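You operate a simulated robot arm through the tools that you are given. There is no shell and no other tool. Be economical: measure what you need, move in short steps, check, and stop when the job is done.

The job below is to be done with a simulated two-armed robot. You get a single attempt, and the scene is never put back.

JOB
Unlock the green frame's side lock and file its spacer.
Fine: the square knob back to white, key in its holder, spacer in the spacers drawer, drawer shut. Set down upright: what you pick out. Where these are worked on the way, their far stop is far enough and under half their travel is too little: spacers drawer.

The check looks at the end state, three seconds after you hand in, the way a careful person would. Anything else that was tipped, shoved, dropped, spilled or broken makes it a failure.

ROBOT AND FRAMES
Two 7-joint arms with two-finger parallel grippers on one trunk, on a base that drives. Base frame: it is fixed to the floor where the robot stands at the start and does not move with it; the origin is under the middle of the robot, x ahead of it, y to its left, z up; the surface under the hand at the start is at about z = 900. Units: mm, degrees, N and s.
The left shoulder is at the start at [110, 169, 1511], the right one opposite. With the tool pointing down near the work surface each hand reaches from about 420 to 740 mm from the robot's upright axis, wherever it stands, measured 20 degrees to its own side. Places, roughly: inside of the spacers drawer [700, -400, 700]; key holder [600, -100, 900]; spacers drawer [700, -400, 800]. Payload 1.57 kg a hand.
The tool frame of a hand sits at the grasp point between the pads (the TCP): z along the fingers, y along the line on which they close. The tips reach 30 mm beyond it. Largest opening 80 mm; finger width 17, thickness 12; the body of the gripper, 40 by 82 mm, starts 80 mm behind the TCP.
Orientation is that of the tool frame in the base frame, as a unit quaternion [w, x, y, z]. With the fingers straight down and closing along the base's y, the tool's x points along the base's -x, its y along +y and its z along -z.

CONTROLS
- The arms move only by the tool apply_moves. It takes "left_motion", "right_motion" or both (then of equal length, played together; a hand with none holds still); each is text: rows parted by semicolons, each of 7 numbers parted by spaces: the shift along the base's x, y, z in units of 40 mm (1.0 is 40 mm), then the turn, a rotation vector about the base's x, y, z in units of 6 degrees (1.0 is 6 degrees), then the gripper command, from -1 (shut) to 1 (fully open), values between in proportion. In form: tx ty tz rx ry rz hand; .... A call has 1 to 20 rows; each row shifts and turns the commanded pose from where the row before left it. A call with a number of a shift or a turn outside -1 to 1 is refused whole. Each row takes 0.2 s and may step no farther than 50 mm and 8.6 degrees from the row before; otherwise, or with a gripper value out of range, the whole call is refused. Where a pose cannot be reached the arm comes as near as it can. A force on the tool above 40 N (or 10 N above the force at the start of the call, whichever is more), or a blocked arm, ends the call early, and 0.2 s more pass. The fingers move at their own pace (about 72 mm/s each) and stop on an object; they squeeze with about 20 N. The grip force told is the motor's: it shows also when the fingers shut on nothing. Time passes only in rows, and 0.2 s behind the last, so rows that do not move let the fingers close. It gives the time, the measured TCP pose, the force on the tool (base axes), the opening and the grip force at its end, in the units of the frame above (readings bear some noise), with the torque about the TCP (base axes, N m) and any sound that the robot's microphone picked up.
- Cameras (640 x 400 px; columns grow to the right, rows downward): "scene" is now at [126.2, -54.1, 1674.9]; the picture's right is [-0.68, -0.73, 0.00], its down [-0.60, 0.55, -0.58] and it looks along [0.43, -0.39, -0.81] (base axes); focal length 277 px, centre (320, 200). "left" rides on the left gripper at [72, 7, -122] in its tool frame; the picture's right is [-0.09, 1.00, 0.00], its down [-0.84, -0.08, -0.54] and it looks along [-0.54, -0.05, 0.84] (tool axes); focal length 238 px, centre (320, 200). "right" rides on the right gripper at [72, -7, -122] in its tool frame; the picture's right is [0.09, 1.00, 0.00], its down [-0.84, 0.08, -0.54] and it looks along [-0.54, 0.05, 0.84] (tool axes); focal length 238 px, centre (320, 200). There is no depth. A picture from a camera that has moved, and an enlarged one, comes with that camera's place and axes in the base frame and with its lens. The place of the scene camera against the robot may be out by one fixed shift of up to 25 mm in any direction.
- snapshot(camera): a new picture of that camera. It takes no simulated time.
- move_column(by): slides the trunk up (or, below 0, down) by that many mm; the arms and the scene camera ride with it, the base frame stays. It gives what a move gives, with no picture.
- base_move(legs): drives the robot by 1 to 6 legs, each [ahead, left, turn to the left] in mm, mm and degrees, along the robot's own axes; the way and the turn of a leg run together, so that a leg with both is an arc; at most 1500 mm and 180 degrees a leg. The arms and the cameras ride along, it lands a little off, and it stops where it bumps. It gives what a move gives.
- turn_head(pan, tilt): turns the head with the scene camera to pan (to the left, within 86 degrees either way) and tilt (down, from -29 to 69), counted from straight ahead of the robot. It gives what a move gives.
- close_up(camera, box): a new picture of the part [left, top, right, bottom] of that camera's present view, enlarged. It takes no simulated time.
- job_done(): hands the job in; it is judged then, once.

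Go step by step. Nothing tells you exact positions but the pictures and the camera data: compare them with the known pose of the tool, close in by small moves and look again before you grip or let go. The budget is 120 turns and 100 pictures, counting those below and the enlarged ones. Unless the task says otherwise, let go and move clear before handing in.

The tools are called after "Call:" as a command line: name --argument value ..., lists and objects as JSON in quotes. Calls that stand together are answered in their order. apply_moves: Moves the arms, as the interface text tells. Its arguments: {"type":"object","properties":{"left_motion":{"type":"string"},"right_motion":{"type":"string"}},"required":[]} The other tools are called the same way: move_column (by) slides the trunk up or down; base_move (legs) drives the base; turn_head (pan, tilt) turns the head that bears the scene camera; snapshot (camera) takes a picture; close_up (camera, box) takes an enlarged picture of a part of a camera's view; job_done () hands the job in.

At the start:

```text
t: 0.0
left_position: [582.0, -111.4, 1181.2]
left_ee_rot: [0.0, 0.0, 1.0, 0.0]
left_wrist_force: [0.0, 0.6, 0.3]
left_moment: [0.03, 0.03, 0.0]
left_gripper_width: 80.1
left_grasp_force: 0.1
right_position: [497.8, -516.0, 999.2]
right_ee_rot: [0.0, 0.001, 1.0, 0.0]
right_wrist_force: [-0.1, 0.0, 0.8]
right_moment: [0.02, 0.01, 0.01]
right_gripper_width: 80.1
right_grasp_force: 0.1
trunk travel left (down, up): [-825.0, 65.0]
robot x, y, heading: [1.6, 0.2, -0.2]
head pan, tilt: [-42.8, 54.6]
```

scene: 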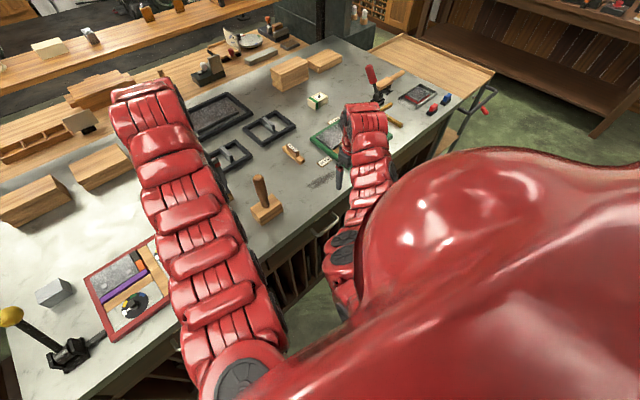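
right: 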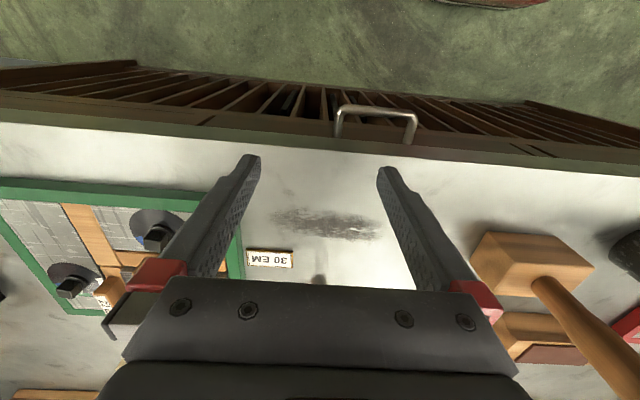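
left: 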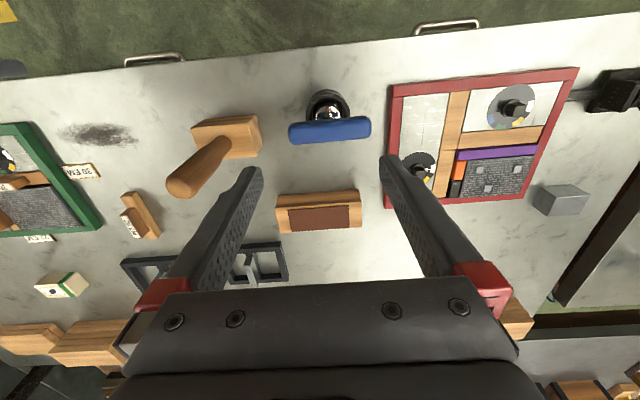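

I see a workbench with a green frame at the robot's right, a red frame at its left, and a key-like tool, labels and drawers. I'll look closer first.

Call:
turn_head --pan -35 --tilt 50

Call:
close_up --camera "right" --box '[0, 140, 320, 340]'

Call:
close_up --camera "left" --box '[0, 80, 400, 330]'

```text
t: 0.7
left_position: [582.1, -112.0, 1181.6]
left_ee_rot: [0.0, 0.0, 1.0, 0.0]
left_wrist_force: [-0.4, 0.2, 0.6]
left_moment: [-0.02, -0.03, 0.05]
left_gripper_width: 80.1
left_grasp_force: 0.1
right_position: [497.3, -516.8, 999.8]
right_ee_rot: [0.0, 0.0, 1.0, 0.0]
right_wrist_force: [-0.8, 0.8, 0.4]
right_moment: [-0.01, -0.04, 0.01]
right_gripper_width: 79.7
right_grasp_force: 0.0
trunk travel left (down, up): [-825.0, 65.0]
robot x, y, heading: [1.0, -2.6, -0.2]
head pan, tilt: [-35.0, 50.0]
```

```text
2.00 times, centred on (160, 240) of right
camera zoom: at [426.7, -524.5, 1121.7], right [-0.09, 1.0, 0.0], down [0.84, 0.08, 0.54], along [0.54, 0.05, -0.84], focal length 477 px, centre (640, 120)
```

zoom: 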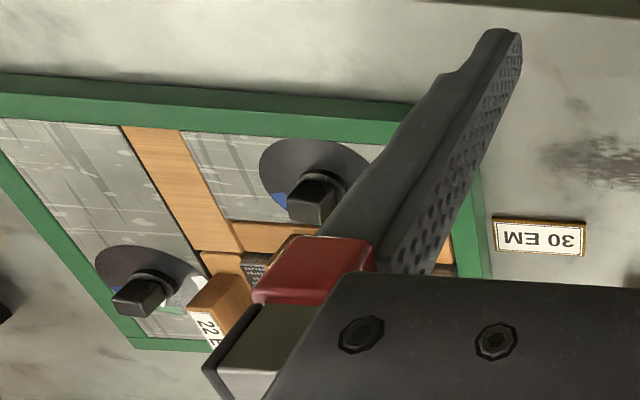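

```text
1.60 times, centred on (200, 205) of left
camera zoom: at [510.4, -105.9, 1303.1], right [0.09, 1.0, 0.0], down [0.84, -0.08, 0.54], along [0.54, -0.05, -0.84], focal length 381 px, centre (512, 192)
```

zoom: 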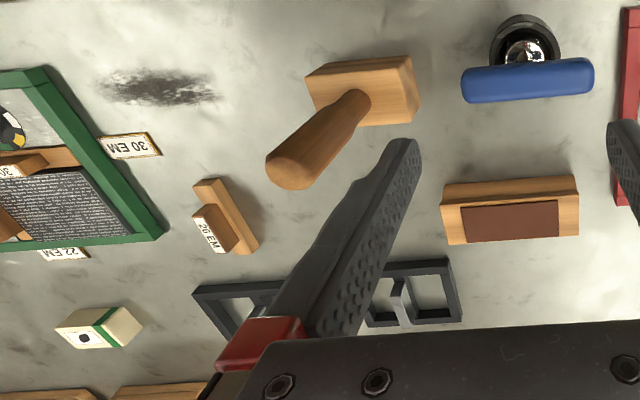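

The blue T-handle key stands in its black holder near (600,-100). The green frame has two square-knobbed locks and labelled spacers; I'll raise the right arm for a better look.

Call:
apply_moves --right_motion "0 0 1 0 0 0 1; 0 -1 1 0 0 0 1; 0 -1 1 0 0 0 1; 0 -1 1 0 0 0 1; 0 -1 1 0 0 0 1; 0 -0.5 1 0 0 0 1; 0 0 0 0 0 0 1"

Call:
snapshot --camera "right"

Call:
snapshot --camera "scene"

```text
refused: row 2 steps farther than a row can; nothing moved
```

```text
94 pictures are left
camera right: at [426.7, -524.5, 1121.7], right [-0.09, 1.0, 0.0], down [0.84, 0.08, 0.54], along [0.54, 0.05, -0.84], focal length 238 px, centre (320, 200)
```

right: 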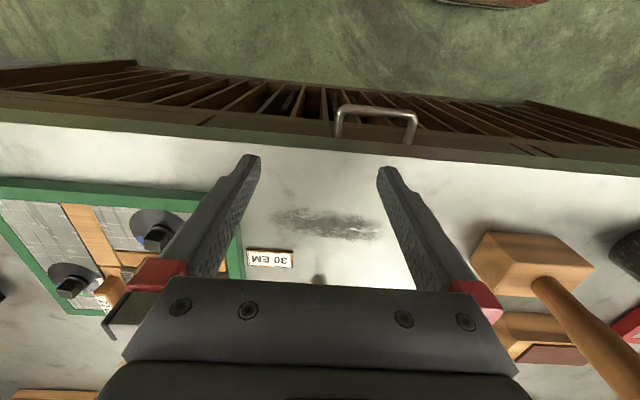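

```text
93 pictures are left
camera scene: at [136.0, -49.0, 1680.8], right [-0.57, -0.82, 0.0], down [-0.63, 0.44, -0.64], along [0.53, -0.37, -0.77], focal length 277 px, centre (320, 200)
```

scene: 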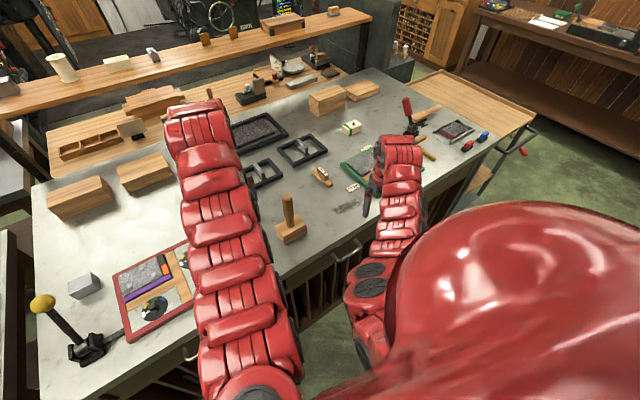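

Next I lift the right hand and drive the robot right so the frame comes into view.

Call:
apply_moves --right_motion "0 0 1 0 0 0 1; 0 0 1 0 0 0 1; 0 0 1 0 0 0 1; 0 0 1 0 0 0 1; 0 0 1 0 0 0 1"

Call:
base_move --legs '[[0, -270, 0]]'

Call:
snapshot --camera "right"

Call:
snapshot --camera "left"

```text
t: 1.9
left_position: [582.3, -110.9, 1181.2]
left_ee_rot: [0.0, 0.0, 1.0, 0.0]
left_wrist_force: [0.0, 0.5, 0.1]
left_moment: [-0.02, -0.03, -0.01]
left_gripper_width: 80.1
left_grasp_force: 0.0
right_position: [516.7, -531.3, 1152.9]
right_ee_rot: [0.0, 0.0, 1.0, 0.0]
right_wrist_force: [-0.4, -0.4, 0.2]
right_moment: [0.01, 0.0, 0.02]
right_gripper_width: 80.2
right_grasp_force: 0.1
right hand out of reach, approached as far as the arm can: row 2, 3, 4
trunk travel left (down, up): [-825.0, 65.0]
robot x, y, heading: [-0.6, -1.0, 0.0]
head pan, tilt: [-35.0, 50.0]
```

```text
t: 3.8
left_position: [583.7, -375.2, 1181.1]
left_ee_rot: [0.0, -0.002, 1.0, -0.001]
left_wrist_force: [0.8, 0.7, 0.0]
left_moment: [0.01, 0.0, -0.01]
left_gripper_width: 80.0
left_grasp_force: 0.1
right_position: [517.9, -794.6, 1153.7]
right_ee_rot: [0.0, -0.002, 1.0, 0.0]
right_wrist_force: [0.4, -0.2, 0.4]
right_moment: [0.01, 0.0, -0.05]
right_gripper_width: 80.0
right_grasp_force: 0.1
trunk travel left (down, up): [-825.0, 65.0]
robot x, y, heading: [-1.5, -268.2, 0.1]
head pan, tilt: [-35.0, 50.0]
```

```text
92 pictures are left
camera right: at [446.1, -802.9, 1275.3], right [-0.09, 1.0, 0.0], down [0.84, 0.08, 0.54], along [0.54, 0.05, -0.84], focal length 238 px, centre (320, 200)
```

right: 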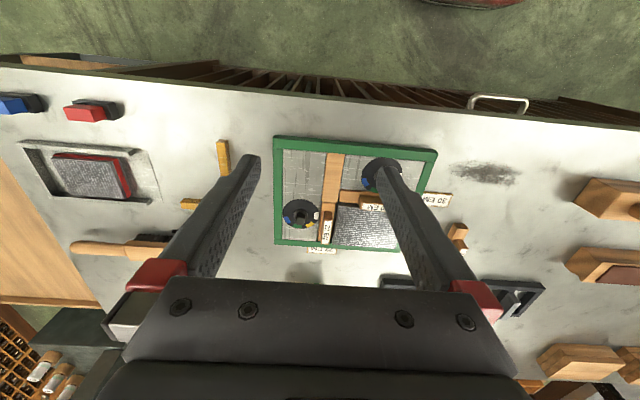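

```text
91 pictures are left
camera left: at [511.1, -368.6, 1303.2], right [0.09, 1.0, 0.0], down [0.84, -0.07, 0.54], along [0.54, -0.05, -0.84], focal length 238 px, centre (320, 200)
```

left: 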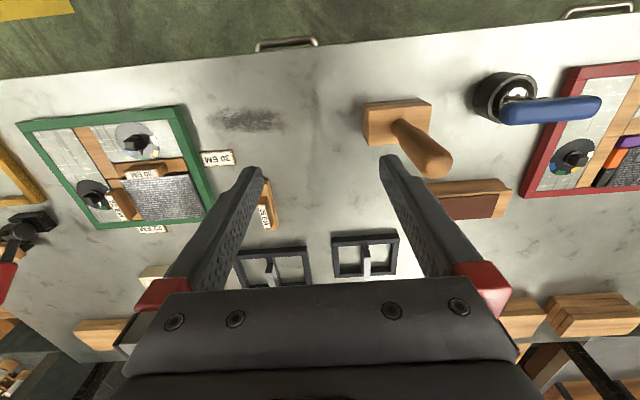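

Call:
close_up --camera "left" --box '[0, 90, 240, 240]'

Call:
close_up --camera "right" --box '[260, 120, 460, 260]'

Call:
close_up --camera "left" --box '[440, 0, 640, 210]'

```text
2.67 times, centred on (120, 165) of left
camera zoom: at [511.1, -368.6, 1303.2], right [0.09, 1.0, 0.0], down [0.84, -0.07, 0.54], along [0.54, -0.05, -0.84], focal length 636 px, centre (853, 293)
```

zoom: 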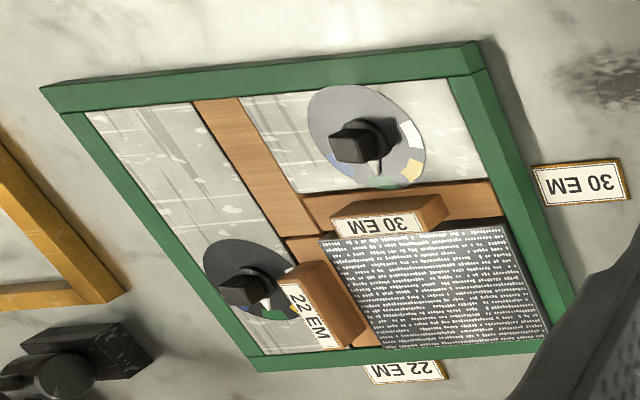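

```text
2.86 times, centred on (360, 190) of right
camera zoom: at [446.1, -802.9, 1275.3], right [-0.09, 1.0, 0.0], down [0.84, 0.08, 0.54], along [0.54, 0.05, -0.84], focal length 681 px, centre (206, 229)
```

zoom: 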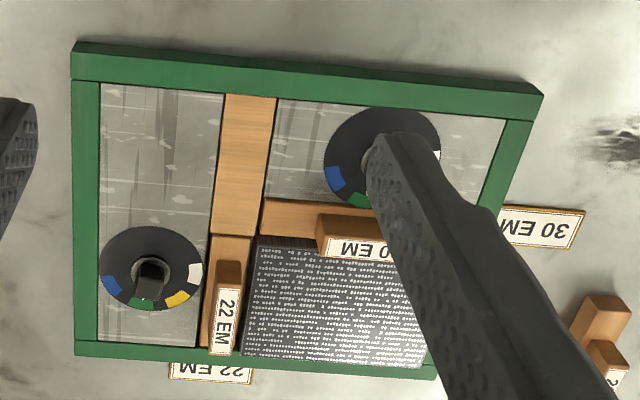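

```text
1.90 times, centred on (540, 105) of left
camera zoom: at [511.1, -368.6, 1303.2], right [0.09, 1.0, 0.0], down [0.84, -0.07, 0.54], along [0.54, -0.05, -0.84], focal length 454 px, centre (-99, 381)
```

zoom: 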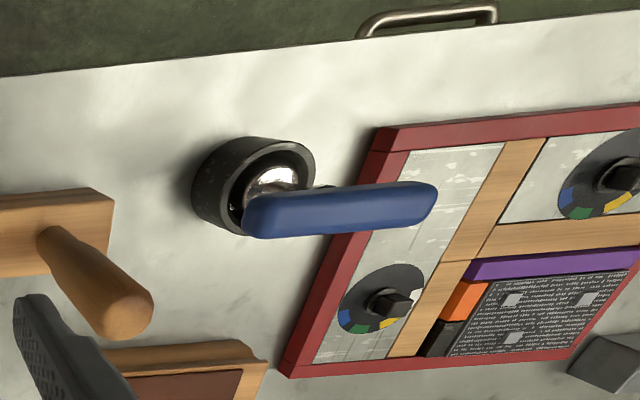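

The side lock is the one on the robot's right (22 EM spacer): its pointer is at green and white is about 80° counter-clockwise. First comes the key: I bring the left hand above it with the fingers closing along x.

Call:
apply_moves --left_motion "0.027 0.457 0 0 0 -1 1; 0.027 0.457 0 0 0 -1 1; 0.027 0.457 0 0 0 -1 1; 0.027 0.457 0 0 0 -1 1; 0.027 0.457 0 0 0 -1 1; 0.027 0.457 0 0 0 -1 1; 0.027 0.457 0 0 0 -1 1; 0.027 0.457 0 0 0 -1 1; 0.027 0.457 0 0 0 -1 1; 0.027 0.457 0 0 0 -1 1; 0.027 0.457 0 0 0 -1 1; 0.027 0.457 0 0 0 -1 1; 0.027 0.457 0 0 0 -1 1; 0.027 0.457 0 0 0 -1 1; 0.027 0.457 0 0 0 -1 1; 0 0 0 0 0 0 1"

Call:
snapshot --camera "left"

Call:
snapshot --camera "scene"

Call:
close_up --camera "right" --box '[260, 120, 460, 260]'

```text
t: 7.2
left_position: [652.6, -108.6, 1191.2]
left_ee_rot: [0.0, 0.706, 0.708, 0.001]
left_wrist_force: [-0.3, 0.3, 0.3]
left_moment: [0.03, 0.01, 0.02]
left_gripper_width: 79.8
left_grasp_force: 0.1
left hand out of reach, approached as far as the arm can: row 3, 8
right_position: [517.4, -795.8, 1153.1]
right_ee_rot: [0.0, -0.002, 1.0, 0.0]
right_wrist_force: [-0.3, -0.4, -0.2]
right_moment: [-0.02, 0.01, 0.01]
right_gripper_width: 80.0
right_grasp_force: 0.1
trunk travel left (down, up): [-825.0, 65.0]
robot x, y, heading: [1.0, -266.0, 0.2]
head pan, tilt: [-35.0, 50.0]
```

```text
87 pictures are left
camera left: at [658.7, -37.0, 1313.2], right [1.0, -0.09, 0.0], down [-0.08, -0.84, 0.54], along [-0.05, -0.54, -0.84], focal length 238 px, centre (320, 200)
```

left: 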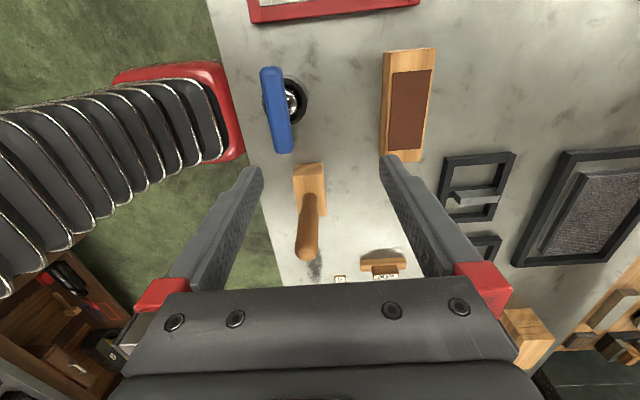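

```text
86 pictures are left
camera scene: at [136.5, -314.1, 1680.9], right [-0.57, -0.82, 0.0], down [-0.63, 0.44, -0.64], along [0.53, -0.37, -0.77], focal length 277 px, centre (320, 200)
```

scene: 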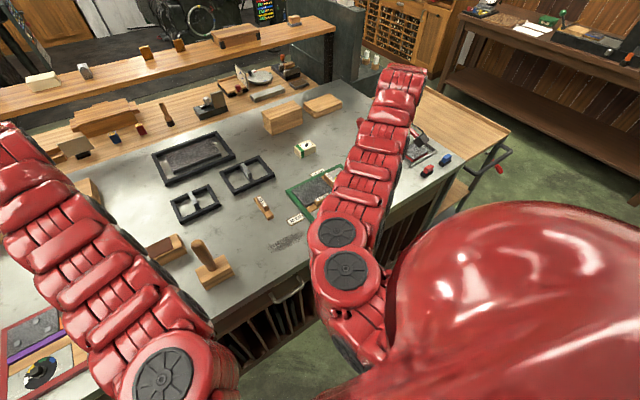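

```text
2.86 times, centred on (360, 190) of right
camera zoom: at [446.0, -804.2, 1274.7], right [-0.09, 1.0, 0.0], down [0.84, 0.08, 0.54], along [0.54, 0.05, -0.84], focal length 681 px, centre (206, 229)
```

zoom: 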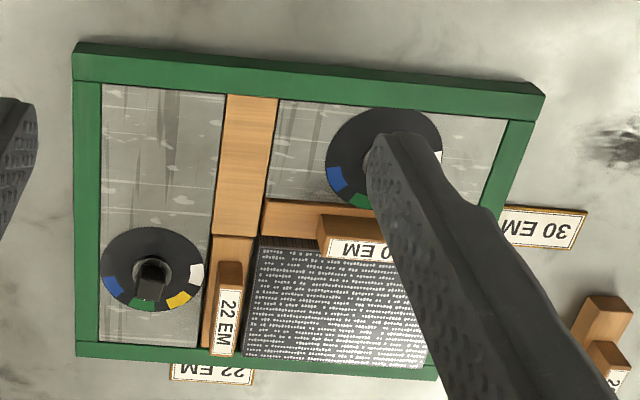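

The key handle runs along y, centred near (598,-102) with its top near z=1000. I go down toward it in steps.

Call:
apply_moves --left_motion "-0.5 0.08 -0.6 0 0 0 1; -0.5 0.08 -0.6 0 0 0 1; -0.37 0 -0.6 0 0 0 1; 0 0 -0.6 0 0 0 1; 0 0 0 0 0 0 1"

Call:
snapshot --camera "left"

```text
t: 8.4
left_position: [638.6, -107.9, 1175.6]
left_ee_rot: [-0.002, 0.709, 0.705, -0.001]
left_wrist_force: [0.3, 0.7, 0.0]
left_moment: [-0.03, 0.01, 0.0]
left_gripper_width: 80.1
left_grasp_force: 0.1
left hand out of reach, approached as far as the arm can: row 1, 2, 3, 4
right_position: [517.3, -796.2, 1152.4]
right_ee_rot: [0.0, -0.001, 1.0, -0.001]
right_wrist_force: [0.6, 0.1, -0.6]
right_moment: [0.01, 0.03, 0.0]
right_gripper_width: 80.2
right_grasp_force: 0.1
trunk travel left (down, up): [-825.0, 65.0]
robot x, y, heading: [2.1, -260.4, 0.4]
head pan, tilt: [-35.0, 50.0]
```

```text
84 pictures are left
camera left: at [646.1, -36.1, 1297.2], right [1.0, -0.1, -0.01], down [-0.08, -0.84, 0.54], along [-0.06, -0.54, -0.84], focal length 238 px, centre (320, 200)
```

left: 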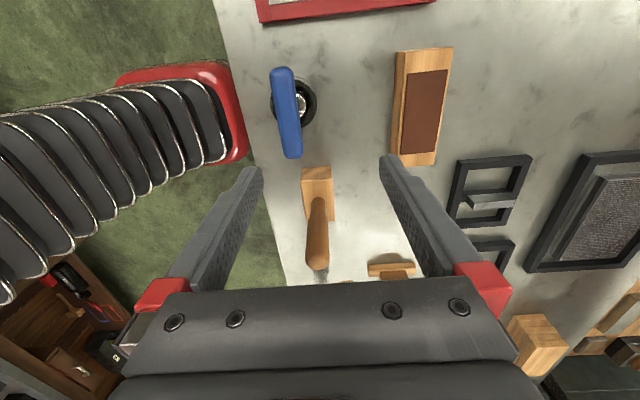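

The arm is folded too tight here; I back the base off a bit to give it room.

Call:
base_move --legs '[[-80, 0, 0]]'

Call:
apply_moves --left_motion "0.5 0 -0.5 0 0 0 1; 0.5 0 -0.5 0 0 0 1; 0 0 -0.5 0 0 0 1; 0 0 0 0 0 0 1"

```text
t: 9.4
left_position: [563.5, -108.3, 1174.6]
left_ee_rot: [-0.003, 0.707, 0.707, -0.003]
left_wrist_force: [-0.1, -0.1, 0.3]
left_moment: [0.02, 0.02, -0.01]
left_gripper_width: 79.9
left_grasp_force: 0.1
right_position: [443.5, -796.1, 1151.3]
right_ee_rot: [-0.001, -0.003, 1.0, 0.0]
right_wrist_force: [0.0, 0.4, 0.5]
right_moment: [-0.02, -0.02, 0.0]
right_gripper_width: 80.3
right_grasp_force: 0.0
trunk travel left (down, up): [-825.0, 65.0]
robot x, y, heading: [-77.3, -265.5, 0.2]
head pan, tilt: [-35.0, 50.0]
```

```text
t: 10.4
left_position: [602.2, -107.1, 1113.6]
left_ee_rot: [-0.002, 0.708, 0.706, -0.003]
left_wrist_force: [0.6, -0.6, 0.4]
left_moment: [-0.01, 0.0, -0.05]
left_gripper_width: 80.1
left_grasp_force: 0.1
right_position: [442.4, -794.5, 1151.4]
right_ee_rot: [-0.001, -0.003, 1.0, 0.0]
right_wrist_force: [0.0, 0.0, 0.7]
right_moment: [-0.03, 0.01, 0.0]
right_gripper_width: 79.8
right_grasp_force: 0.1
trunk travel left (down, up): [-825.0, 65.0]
robot x, y, heading: [-80.7, -262.8, 0.5]
head pan, tilt: [-35.0, 50.0]
```

Call:
snapshot --camera "left"

```text
83 pictures are left
camera left: at [609.6, -35.4, 1236.0], right [1.0, -0.09, -0.01], down [-0.08, -0.84, 0.54], along [-0.06, -0.54, -0.84], focal length 238 px, centre (320, 200)
```

left: 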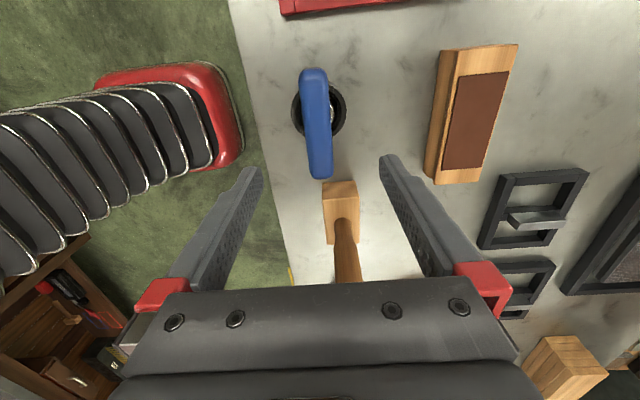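

Call:
apply_moves --left_motion "-0.1 0.08 -0.78 0 0 0 1; 0 0 -0.78 0 0 0 1; 0 0 -0.78 0 0 0 1; 0 0 -0.75 0 0 0 1; 0 0 0 0 0 0 1"

Call:
snapshot --camera "left"

Call:
turn_head --pan 5 --tilt 45

Call:
snapshot --camera "scene"

```text
t: 11.6
left_position: [596.6, -103.6, 991.0]
left_ee_rot: [-0.002, 0.708, 0.707, -0.002]
left_wrist_force: [0.1, 0.1, -0.9]
left_moment: [-0.02, 0.01, -0.01]
left_gripper_width: 79.9
left_grasp_force: 0.0
right_position: [440.8, -794.3, 1152.3]
right_ee_rot: [0.0, -0.003, 1.0, 0.0]
right_wrist_force: [-0.6, -0.8, 0.2]
right_moment: [-0.02, 0.02, 0.0]
right_gripper_width: 80.1
right_grasp_force: 0.0
trunk travel left (down, up): [-825.0, 65.0]
robot x, y, heading: [-75.0, -268.4, 0.0]
head pan, tilt: [-35.0, 50.0]
```

```text
82 pictures are left
camera left: at [604.1, -31.8, 1113.7], right [1.0, -0.09, 0.0], down [-0.08, -0.84, 0.54], along [-0.05, -0.54, -0.84], focal length 238 px, centre (320, 200)
```

left: 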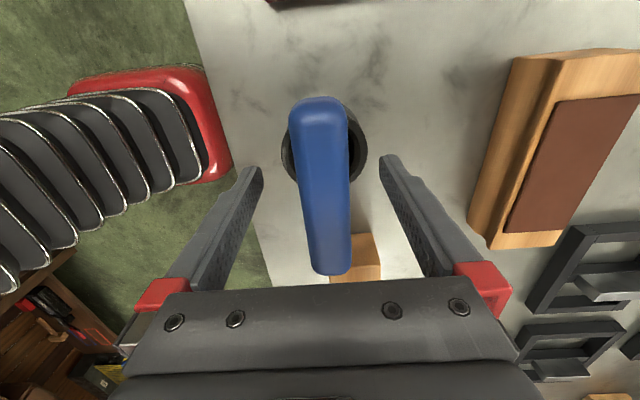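

```text
t: 12.7
left_position: [597.2, -101.5, 991.1]
left_ee_rot: [-0.001, 0.708, 0.706, -0.002]
left_wrist_force: [-0.8, -0.6, -0.1]
left_moment: [0.02, 0.0, -0.01]
left_gripper_width: 80.3
left_grasp_force: 0.1
right_position: [440.6, -795.4, 1153.2]
right_ee_rot: [0.0, -0.002, 1.0, 0.0]
right_wrist_force: [0.4, -0.2, 0.4]
right_moment: [0.02, 0.0, 0.03]
right_gripper_width: 80.5
right_grasp_force: 0.0
trunk travel left (down, up): [-825.0, 65.0]
robot x, y, heading: [-77.3, -263.5, 0.4]
head pan, tilt: [5.0, 45.0]
```

```text
81 pictures are left
camera scene: at [76.7, -262.5, 1687.8], right [0.09, -1.0, 0.0], down [-0.7, -0.06, -0.71], along [0.7, 0.06, -0.71], focal length 277 px, centre (320, 200)
```

scene: 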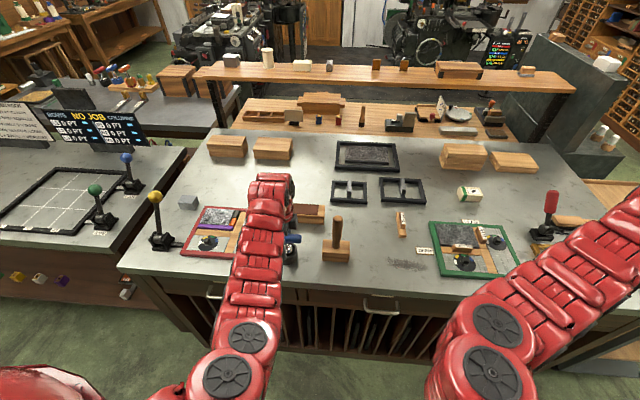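

The fingers straddle the blue handle. I shift 3 mm, grip, and read the sign boards.

Call:
apply_moves --left_motion "0.07 0 -0.05 0 0 0 1; 0 0 0 0 0 0 -1; 0 0 0 0 0 0 -1; 0 0 0 0 0 0 -1; 0 0 0 0 0 0 -1"

Call:
close_up --camera "scene" --box '[0, 80, 160, 180]'

Call:
close_up --camera "scene" --box '[180, 200, 560, 360]'

```text
t: 13.9
left_position: [599.6, -103.3, 989.2]
left_ee_rot: [-0.002, 0.708, 0.707, -0.002]
left_wrist_force: [-0.3, 1.2, 0.4]
left_moment: [0.03, -0.08, -0.03]
left_gripper_width: 25.6
left_grasp_force: 20.5
right_position: [440.2, -795.3, 1153.6]
right_ee_rot: [0.0, -0.003, 1.0, 0.0]
right_wrist_force: [0.0, 0.0, -0.7]
right_moment: [0.0, 0.0, -0.01]
right_gripper_width: 80.1
right_grasp_force: 0.1
trunk travel left (down, up): [-825.0, 65.0]
robot x, y, heading: [-75.8, -268.0, 0.1]
head pan, tilt: [5.0, 45.0]
```

```text
4.00 times, centred on (80, 130) of scene
camera zoom: at [76.8, -262.4, 1687.8], right [0.09, -1.0, 0.0], down [-0.7, -0.06, -0.71], along [0.7, 0.06, -0.71], focal length 1107 px, centre (1280, 480)
```

zoom: 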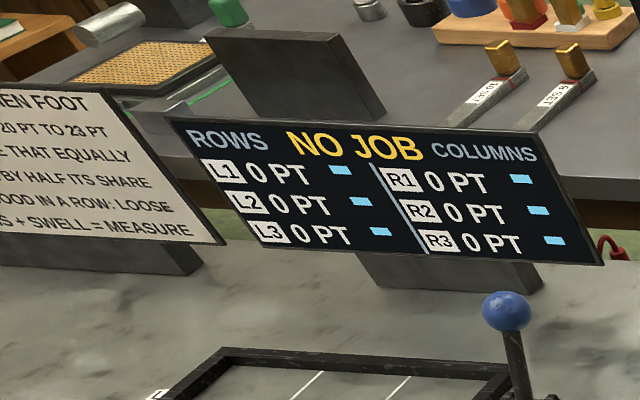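

```text
1.68 times, centred on (370, 280) of scene
camera zoom: at [76.8, -262.4, 1687.8], right [0.09, -1.0, 0.0], down [-0.7, -0.06, -0.71], along [0.7, 0.06, -0.71], focal length 466 px, centre (236, 65)
```

zoom: 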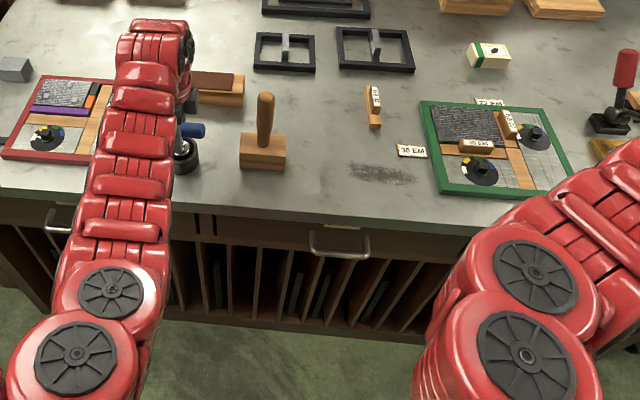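

The key is gripped (25.6 mm wide). I lift it straight up and look at it.

Call:
apply_moves --left_motion "0 0 0.5 0 0 0 -1; 0 0 0.75 0 0 0 -1; 0 0 0.75 0 0 0 -1; 0 0 0.75 0 0 0 -1; 0 0 0.5 0 0 0 -1; 0 0 0 0 0 0 -1"

Call:
snapshot --camera "left"

Call:
snapshot --camera "scene"

```text
t: 15.3
left_position: [597.9, -103.7, 1120.6]
left_ee_rot: [-0.002, 0.708, 0.706, -0.002]
left_wrist_force: [0.5, -0.3, -2.4]
left_moment: [-0.01, -0.01, -0.01]
left_gripper_width: 25.9
left_grasp_force: 19.8
right_position: [440.9, -796.2, 1152.9]
right_ee_rot: [0.001, -0.003, 1.0, 0.0]
right_wrist_force: [0.6, 0.0, 0.4]
right_moment: [-0.03, 0.01, 0.0]
right_gripper_width: 80.0
right_grasp_force: 0.1
trunk travel left (down, up): [-825.0, 65.0]
robot x, y, heading: [-74.4, -263.8, -0.0]
head pan, tilt: [5.0, 45.0]
```

```text
78 pictures are left
camera left: at [605.9, -32.0, 1242.4], right [1.0, -0.09, -0.01], down [-0.08, -0.84, 0.54], along [-0.06, -0.54, -0.84], focal length 238 px, centre (320, 200)
```

left: 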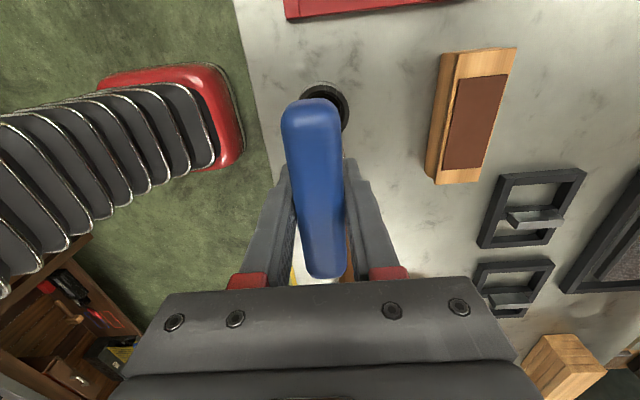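

```text
77 pictures are left
camera scene: at [77.2, -262.3, 1687.7], right [0.09, -1.0, 0.0], down [-0.7, -0.06, -0.71], along [0.7, 0.06, -0.71], focal length 277 px, centre (320, 200)
```

scene: 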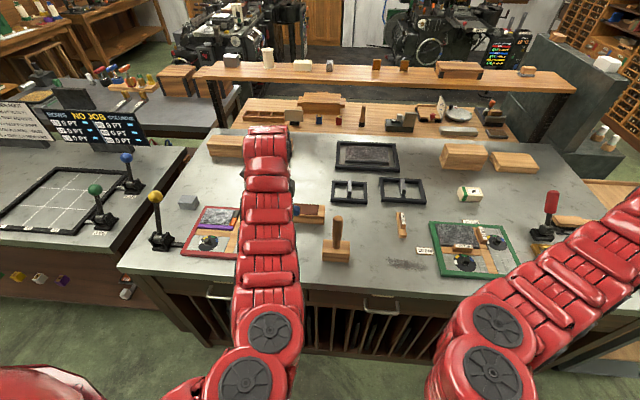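

The key is held upright. I back off, drive right past the mallet, then come ahead so the left hand can reach the side lock.

Call:
base_move --legs '[[-170, 0, 0], [0, -685, 0], [240, 0, 0]]'

Call:
turn_head --pan 12 --tilt 50

Call:
snapshot --camera "scene"

Call:
snapshot --camera "left"

```text
t: 21.5
left_position: [671.0, -788.8, 1120.6]
left_ee_rot: [-0.002, 0.709, 0.705, -0.002]
left_wrist_force: [0.2, 0.2, -2.2]
left_moment: [0.0, 0.02, -0.01]
left_gripper_width: 25.7
left_grasp_force: 19.3
right_position: [511.6, -1480.5, 1153.6]
right_ee_rot: [0.0, -0.001, 1.0, 0.0]
right_wrist_force: [-1.1, -0.3, -0.6]
right_moment: [0.0, 0.02, 0.0]
right_gripper_width: 80.2
right_grasp_force: 0.1
trunk travel left (down, up): [-825.0, 65.0]
robot x, y, heading: [-4.1, -949.5, 0.2]
head pan, tilt: [5.0, 45.0]
```

```text
t: 22.2
left_position: [671.3, -788.8, 1120.2]
left_ee_rot: [-0.002, 0.709, 0.705, -0.002]
left_wrist_force: [0.9, -1.0, -2.1]
left_moment: [-0.04, -0.01, 0.0]
left_gripper_width: 25.9
left_grasp_force: 19.6
right_position: [513.0, -1481.2, 1153.0]
right_ee_rot: [-0.001, -0.001, 1.0, 0.0]
right_wrist_force: [-0.2, -0.4, -0.2]
right_moment: [-0.03, -0.01, 0.0]
right_gripper_width: 80.1
right_grasp_force: 0.0
trunk travel left (down, up): [-825.0, 65.0]
robot x, y, heading: [-5.4, -947.8, 0.1]
head pan, tilt: [12.0, 50.0]
```

```text
76 pictures are left
camera scene: at [145.1, -938.3, 1680.7], right [0.21, -0.98, 0.0], down [-0.75, -0.16, -0.64], along [0.63, 0.13, -0.77], focal length 277 px, centre (320, 200)
```

scene: 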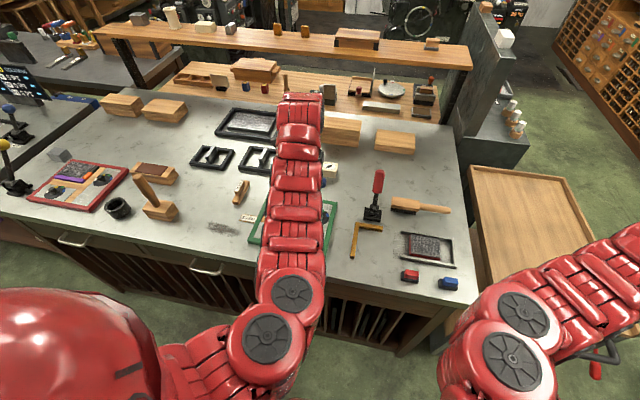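

```text
75 pictures are left
camera left: at [679.7, -718.2, 1241.9], right [1.0, -0.1, -0.01], down [-0.08, -0.84, 0.54], along [-0.06, -0.54, -0.84], focal length 238 px, centre (320, 200)
```

left: 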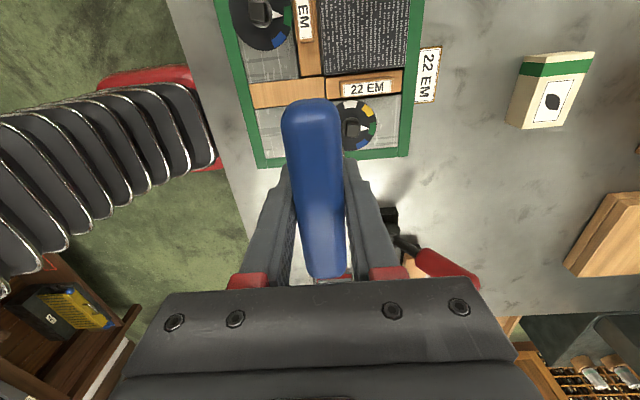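

Call:
close_up --camera "left" --box '[300, 70, 420, 160]'

Call:
apply_moves --right_motion "0 0.9 0 0 0 0 1; 0 0.9 0 0 0 0 1; 0 0.9 0 0 0 0 1; 0 0.9 0 0 0 0 1; 0 0.9 0 0 0 0 1; 0 0.9 0 0 0 0 1; 0 0 0 0 0 0 1"

Call:
snapshot --camera "right"

```text
4.44 times, centred on (360, 115) of left
camera zoom: at [679.7, -718.2, 1241.9], right [1.0, -0.1, -0.01], down [-0.08, -0.84, 0.54], along [-0.06, -0.54, -0.84], focal length 1059 px, centre (142, 578)
```

zoom: 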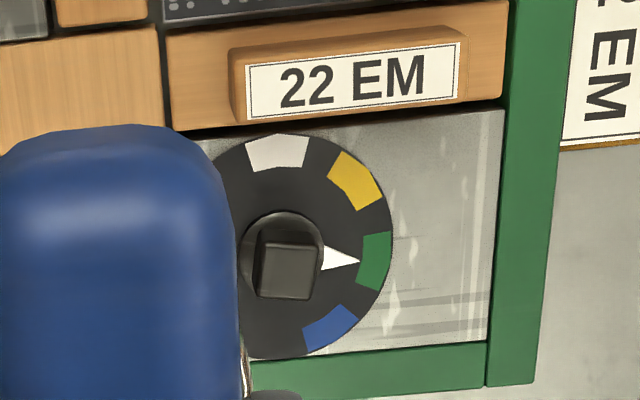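

```text
t: 23.8
left_position: [672.2, -789.6, 1121.7]
left_ee_rot: [-0.002, 0.709, 0.705, -0.002]
left_wrist_force: [-0.2, -0.1, -2.1]
left_moment: [0.01, 0.0, -0.02]
left_gripper_width: 26.0
left_grasp_force: 20.0
right_position: [512.9, -1469.5, 1152.3]
right_ee_rot: [-0.001, -0.001, 1.0, 0.0]
right_wrist_force: [-0.6, -0.5, -0.1]
right_moment: [0.02, -0.01, 0.0]
right_gripper_width: 80.3
right_grasp_force: 0.0
right hand out of reach, approached as far as the arm can: row 1, 2, 3, 4, 5, 6
trunk travel left (down, up): [-825.0, 65.0]
robot x, y, heading: [-6.0, -951.5, 0.1]
head pan, tilt: [12.0, 50.0]
```

```text
73 pictures are left
camera right: at [441.2, -1477.2, 1274.5], right [-0.09, 1.0, 0.0], down [0.84, 0.08, 0.54], along [0.54, 0.05, -0.84], focal length 238 px, centre (320, 200)
```

right: 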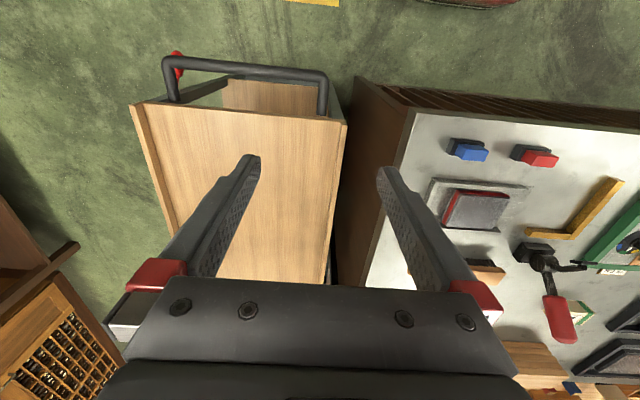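

The pointer sits at green (about -10°), white is at about +90°, and the knob centre is near (710,-812), top z≈940. I need to know where the shaft sits in the grip, so I swing the hand left into the head camera's view.

Call:
apply_moves --left_motion "0 0.9 0 0 0 0 -1; 0 0.9 0 0 0 0 -1; 0 0.9 0 0 0 0 -1; 0 0.9 0 0 0 0 -1; 0 0.9 0 0 0 0 -1; 0 0 0 0 0 0 -1"

Call:
turn_head --pan 30 --tilt 45

Call:
snapshot --camera "scene"

```text
t: 25.2
left_position: [671.6, -609.6, 1122.7]
left_ee_rot: [-0.003, 0.709, 0.705, 0.0]
left_wrist_force: [0.5, -0.3, -1.5]
left_moment: [-0.04, 0.03, 0.01]
left_gripper_width: 25.7
left_grasp_force: 19.9
right_position: [513.0, -1469.7, 1152.3]
right_ee_rot: [0.0, 0.0, 1.0, 0.0]
right_wrist_force: [-0.6, 0.7, 0.0]
right_moment: [0.04, 0.0, 0.02]
right_gripper_width: 79.9
right_grasp_force: 0.1
trunk travel left (down, up): [-825.0, 65.0]
robot x, y, heading: [-3.5, -952.7, 0.3]
head pan, tilt: [12.0, 50.0]
```

```text
t: 26.0
left_position: [671.0, -610.8, 1122.1]
left_ee_rot: [-0.001, 0.708, 0.706, -0.002]
left_wrist_force: [0.0, -0.7, -2.5]
left_moment: [0.0, -0.02, 0.02]
left_gripper_width: 26.0
left_grasp_force: 20.2
right_position: [513.8, -1469.5, 1152.5]
right_ee_rot: [-0.001, -0.001, 1.0, 0.0]
right_wrist_force: [-1.1, -0.2, 0.4]
right_moment: [-0.01, 0.02, 0.02]
right_gripper_width: 79.9
right_grasp_force: 0.1
trunk travel left (down, up): [-825.0, 65.0]
robot x, y, heading: [-6.7, -948.5, -0.0]
head pan, tilt: [30.0, 45.0]
```

```text
72 pictures are left
camera scene: at [139.2, -913.2, 1687.7], right [0.5, -0.87, 0.0], down [-0.61, -0.35, -0.71], along [0.61, 0.35, -0.71], focal length 277 px, centre (320, 200)
```

scene: 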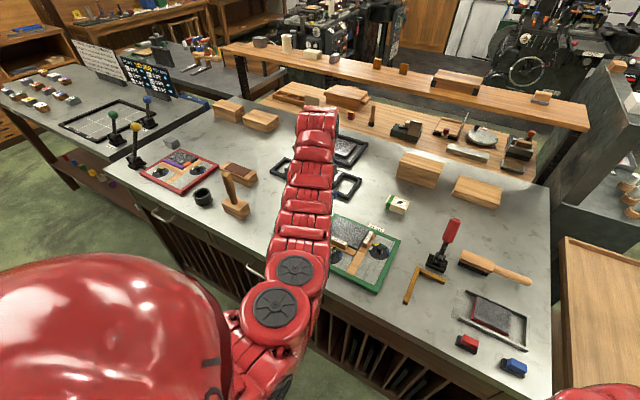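

The left forearm hides the key, so I bring the right hand's camera in from the side instead.

Call:
apply_moves --right_motion "0.3 0 -0.9 0 0 0 1; 0.3 0 -0.9 0 0 0 1; 0.3 0 -0.4 0 0 0 1; 0 1 0 0 0 0.8 1; 0 1 0 0 0 0.8 1; 0 1 0 0 0 0.8 1; 0 1 0 0 0 0.8 1; 0 1 0 0 0 0.8 1; 0 1 0 0 0 0.8 1; 0 1 0 0 0 0.8 1; 0 1 0 0 0 0.8 1; 0 1 0 0 0 0.8 1; 0 1 0 0 0 0.8 1; 0 0 0 0 0 0 1"

Call:
apply_moves --left_motion "0 -0.8 0 0 0 0 -1; 0 -0.8 0 0 0 0 -1; 0 0 0 0 0 0 -1" --right_motion "0 0 0 0.7 -0.7 0 1; 0 0 0 0.7 -0.7 0 1; 0 0 0 0 0 0 1"

Call:
snapshot --camera "right"

```text
t: 29.0
left_position: [672.3, -610.2, 1121.7]
left_ee_rot: [-0.002, 0.709, 0.706, -0.001]
left_wrist_force: [-0.4, 0.1, -2.0]
left_moment: [0.0, -0.01, 0.04]
left_gripper_width: 25.7
left_grasp_force: 19.8
right_position: [589.9, -1086.2, 1022.5]
right_ee_rot: [0.001, -0.408, 0.913, 0.0]
right_wrist_force: [0.0, 0.3, 0.0]
right_moment: [-0.02, -0.02, -0.01]
right_gripper_width: 80.1
right_grasp_force: 0.1
right hand out of reach, approached as far as the arm can: row 5, 6, 7, 8, 9, 10, 12
trunk travel left (down, up): [-825.0, 65.0]
robot x, y, heading: [-5.2, -952.3, -0.0]
head pan, tilt: [30.0, 45.0]
```

```text
t: 29.8
left_position: [672.5, -672.0, 1120.7]
left_ee_rot: [-0.001, 0.709, 0.705, -0.003]
left_wrist_force: [0.3, 0.7, -1.6]
left_moment: [-0.04, 0.03, -0.01]
left_gripper_width: 25.6
left_grasp_force: 20.2
right_position: [589.5, -1085.0, 1024.0]
right_ee_rot: [0.096, -0.406, 0.908, 0.036]
right_wrist_force: [-0.1, 0.2, 0.3]
right_moment: [-0.02, 0.01, 0.0]
right_gripper_width: 79.8
right_grasp_force: 0.0
trunk travel left (down, up): [-825.0, 65.0]
robot x, y, heading: [-4.7, -949.0, -0.0]
head pan, tilt: [30.0, 45.0]
```

```text
71 pictures are left
camera right: at [530.7, -1160.3, 1128.1], right [-0.8, 0.6, -0.03], down [0.41, 0.58, 0.7], along [0.44, 0.55, -0.71], focal length 238 px, centre (320, 200)
```

right: 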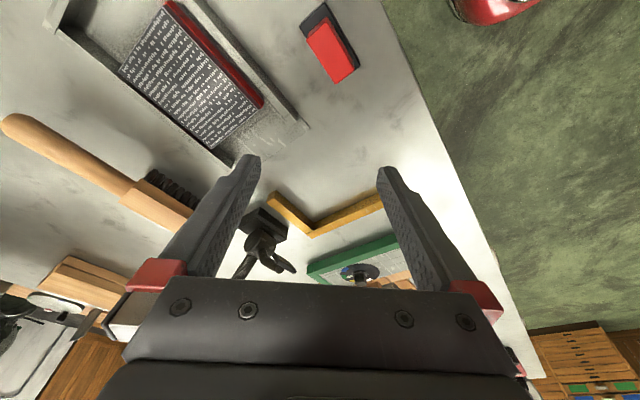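

Call:
apply_moves --left_motion "0.2 -0.9 0 0 0 0 -1; 0.2 -0.9 0 0 0 0 -1; 0.2 -0.8 0 0 0 0 -1; 0.2 -0.7 0 0 0 0 -1; 0 0 0 0 0 0 -1" --right_motion "0 0 0.4 0.7 -0.7 0 1; 0 0 0.4 0.7 -0.7 0 1; 0 0 0.4 0.7 -0.7 0 1; 0 0 0.4 0.7 -0.7 0 1; 0 0 0 0 0 0 1"

Call:
snapshot --camera "right"

```text
t: 31.0
left_position: [703.7, -806.7, 1120.1]
left_ee_rot: [-0.001, 0.708, 0.706, -0.002]
left_wrist_force: [-0.1, -0.6, -2.0]
left_moment: [-0.03, -0.01, -0.01]
left_gripper_width: 25.9
left_grasp_force: 20.0
right_position: [590.9, -1087.4, 1087.5]
right_ee_rot: [0.285, -0.388, 0.869, 0.109]
right_wrist_force: [-0.1, -0.3, 0.5]
right_moment: [0.0, -0.01, 0.0]
right_gripper_width: 80.0
right_grasp_force: 0.0
trunk travel left (down, up): [-825.0, 65.0]
robot x, y, heading: [-6.2, -950.6, 0.1]
head pan, tilt: [30.0, 45.0]
```

```text
70 pictures are left
camera right: at [507.0, -1187.0, 1145.7], right [-0.78, 0.62, -0.09], down [0.17, 0.34, 0.92], along [0.6, 0.71, -0.37], focal length 238 px, centre (320, 200)
```

right: 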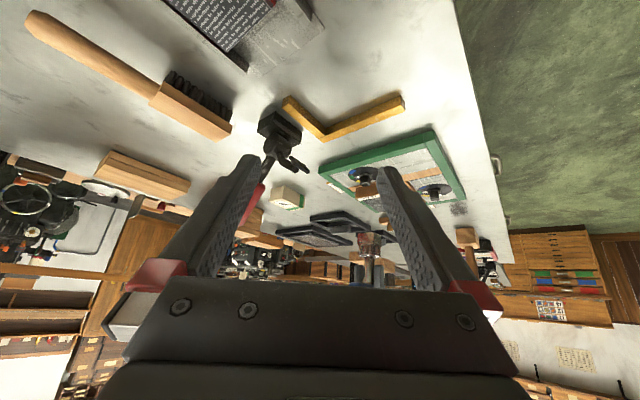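

Call:
close_up --camera "right" --box '[310, 150, 430, 290]'

```text
2.86 times, centred on (370, 220) of right
camera zoom: at [507.0, -1187.0, 1145.7], right [-0.78, 0.62, -0.09], down [0.17, 0.34, 0.92], along [0.6, 0.71, -0.37], focal length 681 px, centre (177, 143)
```

zoom: 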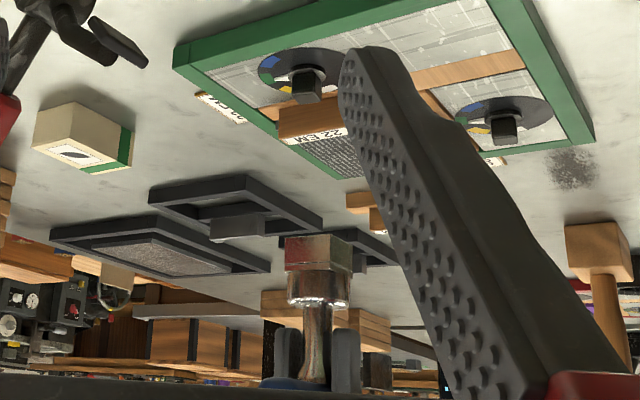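

From the side, the shaft sits right on the TCP axis, with the socket end about 88 mm below the TCP. I move over the knob at (710,-812.5), turn -8.4°, and go down to just above it.

Call:
apply_moves --left_motion "0.08 -0.07 0 0 0 -0.7 -1; 0.08 -0.07 0 0 0 -0.7 -1; 0 0 -0.6 0 0 0 -1; 0 0 -0.6 0 0 0 -1; 0 0 -0.6 0 0 0 -1; 0 0 0 0 0 0 -1; 0 0 0 0 0 0 -1"

Call:
close_up --camera "right" --box '[310, 130, 430, 270]'

Call:
snapshot --camera "left"

```text
t: 32.6
left_position: [708.4, -812.2, 1048.3]
left_ee_rot: [-0.002, 0.759, 0.651, -0.002]
left_wrist_force: [-0.6, 0.1, -1.7]
left_moment: [-0.02, -0.01, -0.03]
left_gripper_width: 25.9
left_grasp_force: 20.1
right_position: [591.5, -1088.2, 1087.9]
right_ee_rot: [0.286, -0.389, 0.869, 0.11]
right_wrist_force: [-0.7, -0.1, 0.3]
right_moment: [0.0, 0.02, 0.0]
right_gripper_width: 80.0
right_grasp_force: 0.1
trunk travel left (down, up): [-825.0, 65.0]
robot x, y, heading: [-3.0, -951.5, 0.0]
head pan, tilt: [30.0, 45.0]
```

```text
2.86 times, centred on (370, 200) of right
camera zoom: at [506.9, -1187.6, 1145.4], right [-0.78, 0.62, -0.08], down [0.17, 0.34, 0.92], along [0.6, 0.71, -0.37], focal length 681 px, centre (177, 200)
```

zoom: 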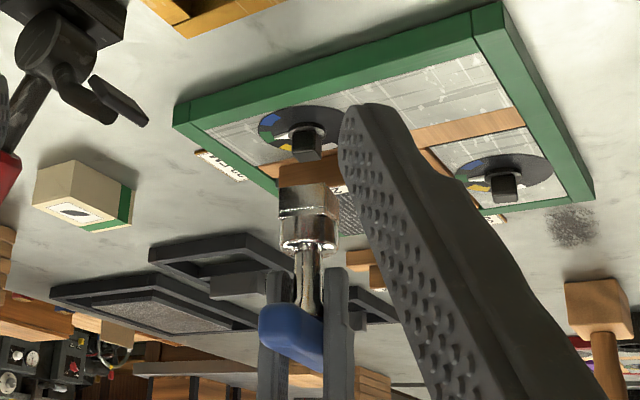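

```text
67 pictures are left
camera left: at [727.2, -742.1, 1170.8], right [0.97, -0.24, 0.0], down [-0.2, -0.82, 0.54], along [-0.13, -0.52, -0.84], focal length 238 px, centre (320, 200)
```

left: 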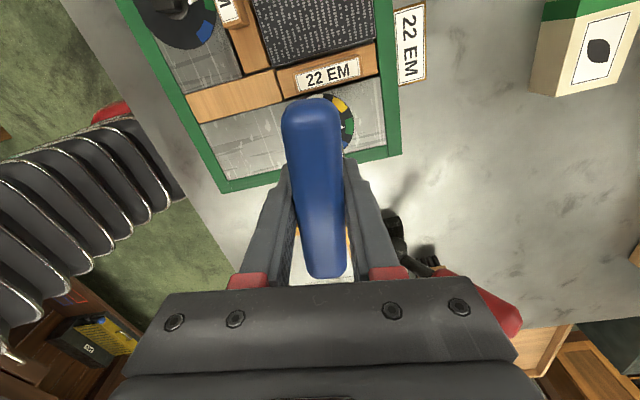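

The socket lines up over the knob laterally. I go down gently with the force guard watching.

Call:
apply_moves --left_motion "0.03 0 -0.2 0 0 0 -1; 0 0 -0.2 0 0 0 -1; 0 0 -0.2 0 0 0 -1; 0 0 -0.15 0 0 0 -1; 0 0 -0.15 0 0 0 -1; 0 0 0 0 0 0 -1"

Call:
close_up --camera "right" --box '[310, 130, 430, 270]'

```text
t: 34.0
left_position: [710.2, -813.1, 1011.3]
left_ee_rot: [-0.003, 0.759, 0.651, -0.003]
left_wrist_force: [-1.7, -4.8, -2.2]
left_moment: [-0.31, 0.09, -0.03]
left_gripper_width: 25.8
left_grasp_force: 20.4
right_position: [590.6, -1087.6, 1088.2]
right_ee_rot: [0.286, -0.387, 0.869, 0.109]
right_wrist_force: [0.1, 0.0, -0.4]
right_moment: [-0.01, -0.02, -0.01]
right_gripper_width: 79.9
right_grasp_force: 0.1
trunk travel left (down, up): [-825.0, 65.0]
robot x, y, heading: [-4.5, -949.8, 0.2]
head pan, tilt: [30.0, 45.0]
```

```text
2.86 times, centred on (370, 200) of right
camera zoom: at [506.6, -1188.3, 1145.4], right [-0.78, 0.62, -0.08], down [0.17, 0.34, 0.93], along [0.6, 0.71, -0.37], focal length 681 px, centre (177, 200)
```

zoom: 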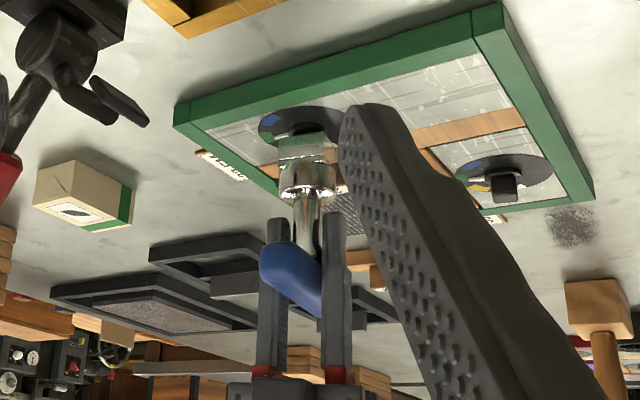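

The socket slid over the knob with no vertical force. I relax the side load a little, seat it slightly deeper, then turn in part.

Call:
apply_moves --left_motion "0 -0.03 -0.1 0 0 0 -1; 0 0 0 0 0 1 -1; 0 0 0 0 0 1 -1; 0 0 0 0 0 1 -1; 0 0 0 0 0 0 -1"

Call:
close_up --camera "left" --box '[220, 40, 440, 180]'

```text
t: 35.2
left_position: [709.9, -813.6, 1007.0]
left_ee_rot: [-0.003, 0.647, 0.763, -0.002]
left_wrist_force: [1.9, -3.7, -1.9]
left_moment: [-0.32, -0.19, -0.09]
left_gripper_width: 25.8
left_grasp_force: 20.3
right_position: [591.0, -1088.6, 1088.5]
right_ee_rot: [0.286, -0.388, 0.869, 0.11]
right_wrist_force: [0.0, -0.4, 0.1]
right_moment: [0.01, -0.02, 0.03]
right_gripper_width: 80.1
right_grasp_force: 0.0
trunk travel left (down, up): [-825.0, 65.0]
robot x, y, heading: [-3.9, -948.8, 0.1]
head pan, tilt: [30.0, 45.0]
```

```text
2.86 times, centred on (330, 110) of left
camera zoom: at [706.5, -741.9, 1130.3], right [1.0, 0.07, -0.01], down [0.06, -0.84, 0.54], along [0.03, -0.54, -0.84], focal length 681 px, centre (291, 457)
```

zoom: 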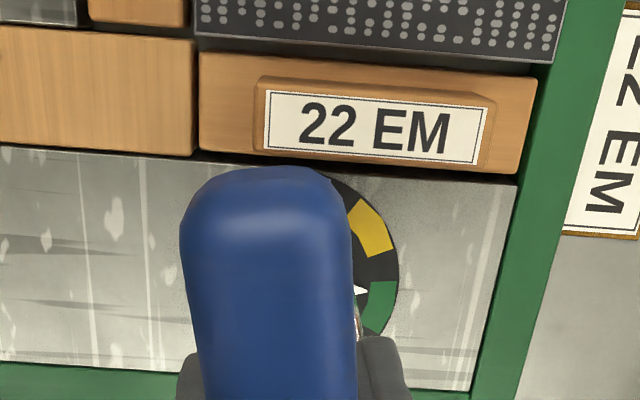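

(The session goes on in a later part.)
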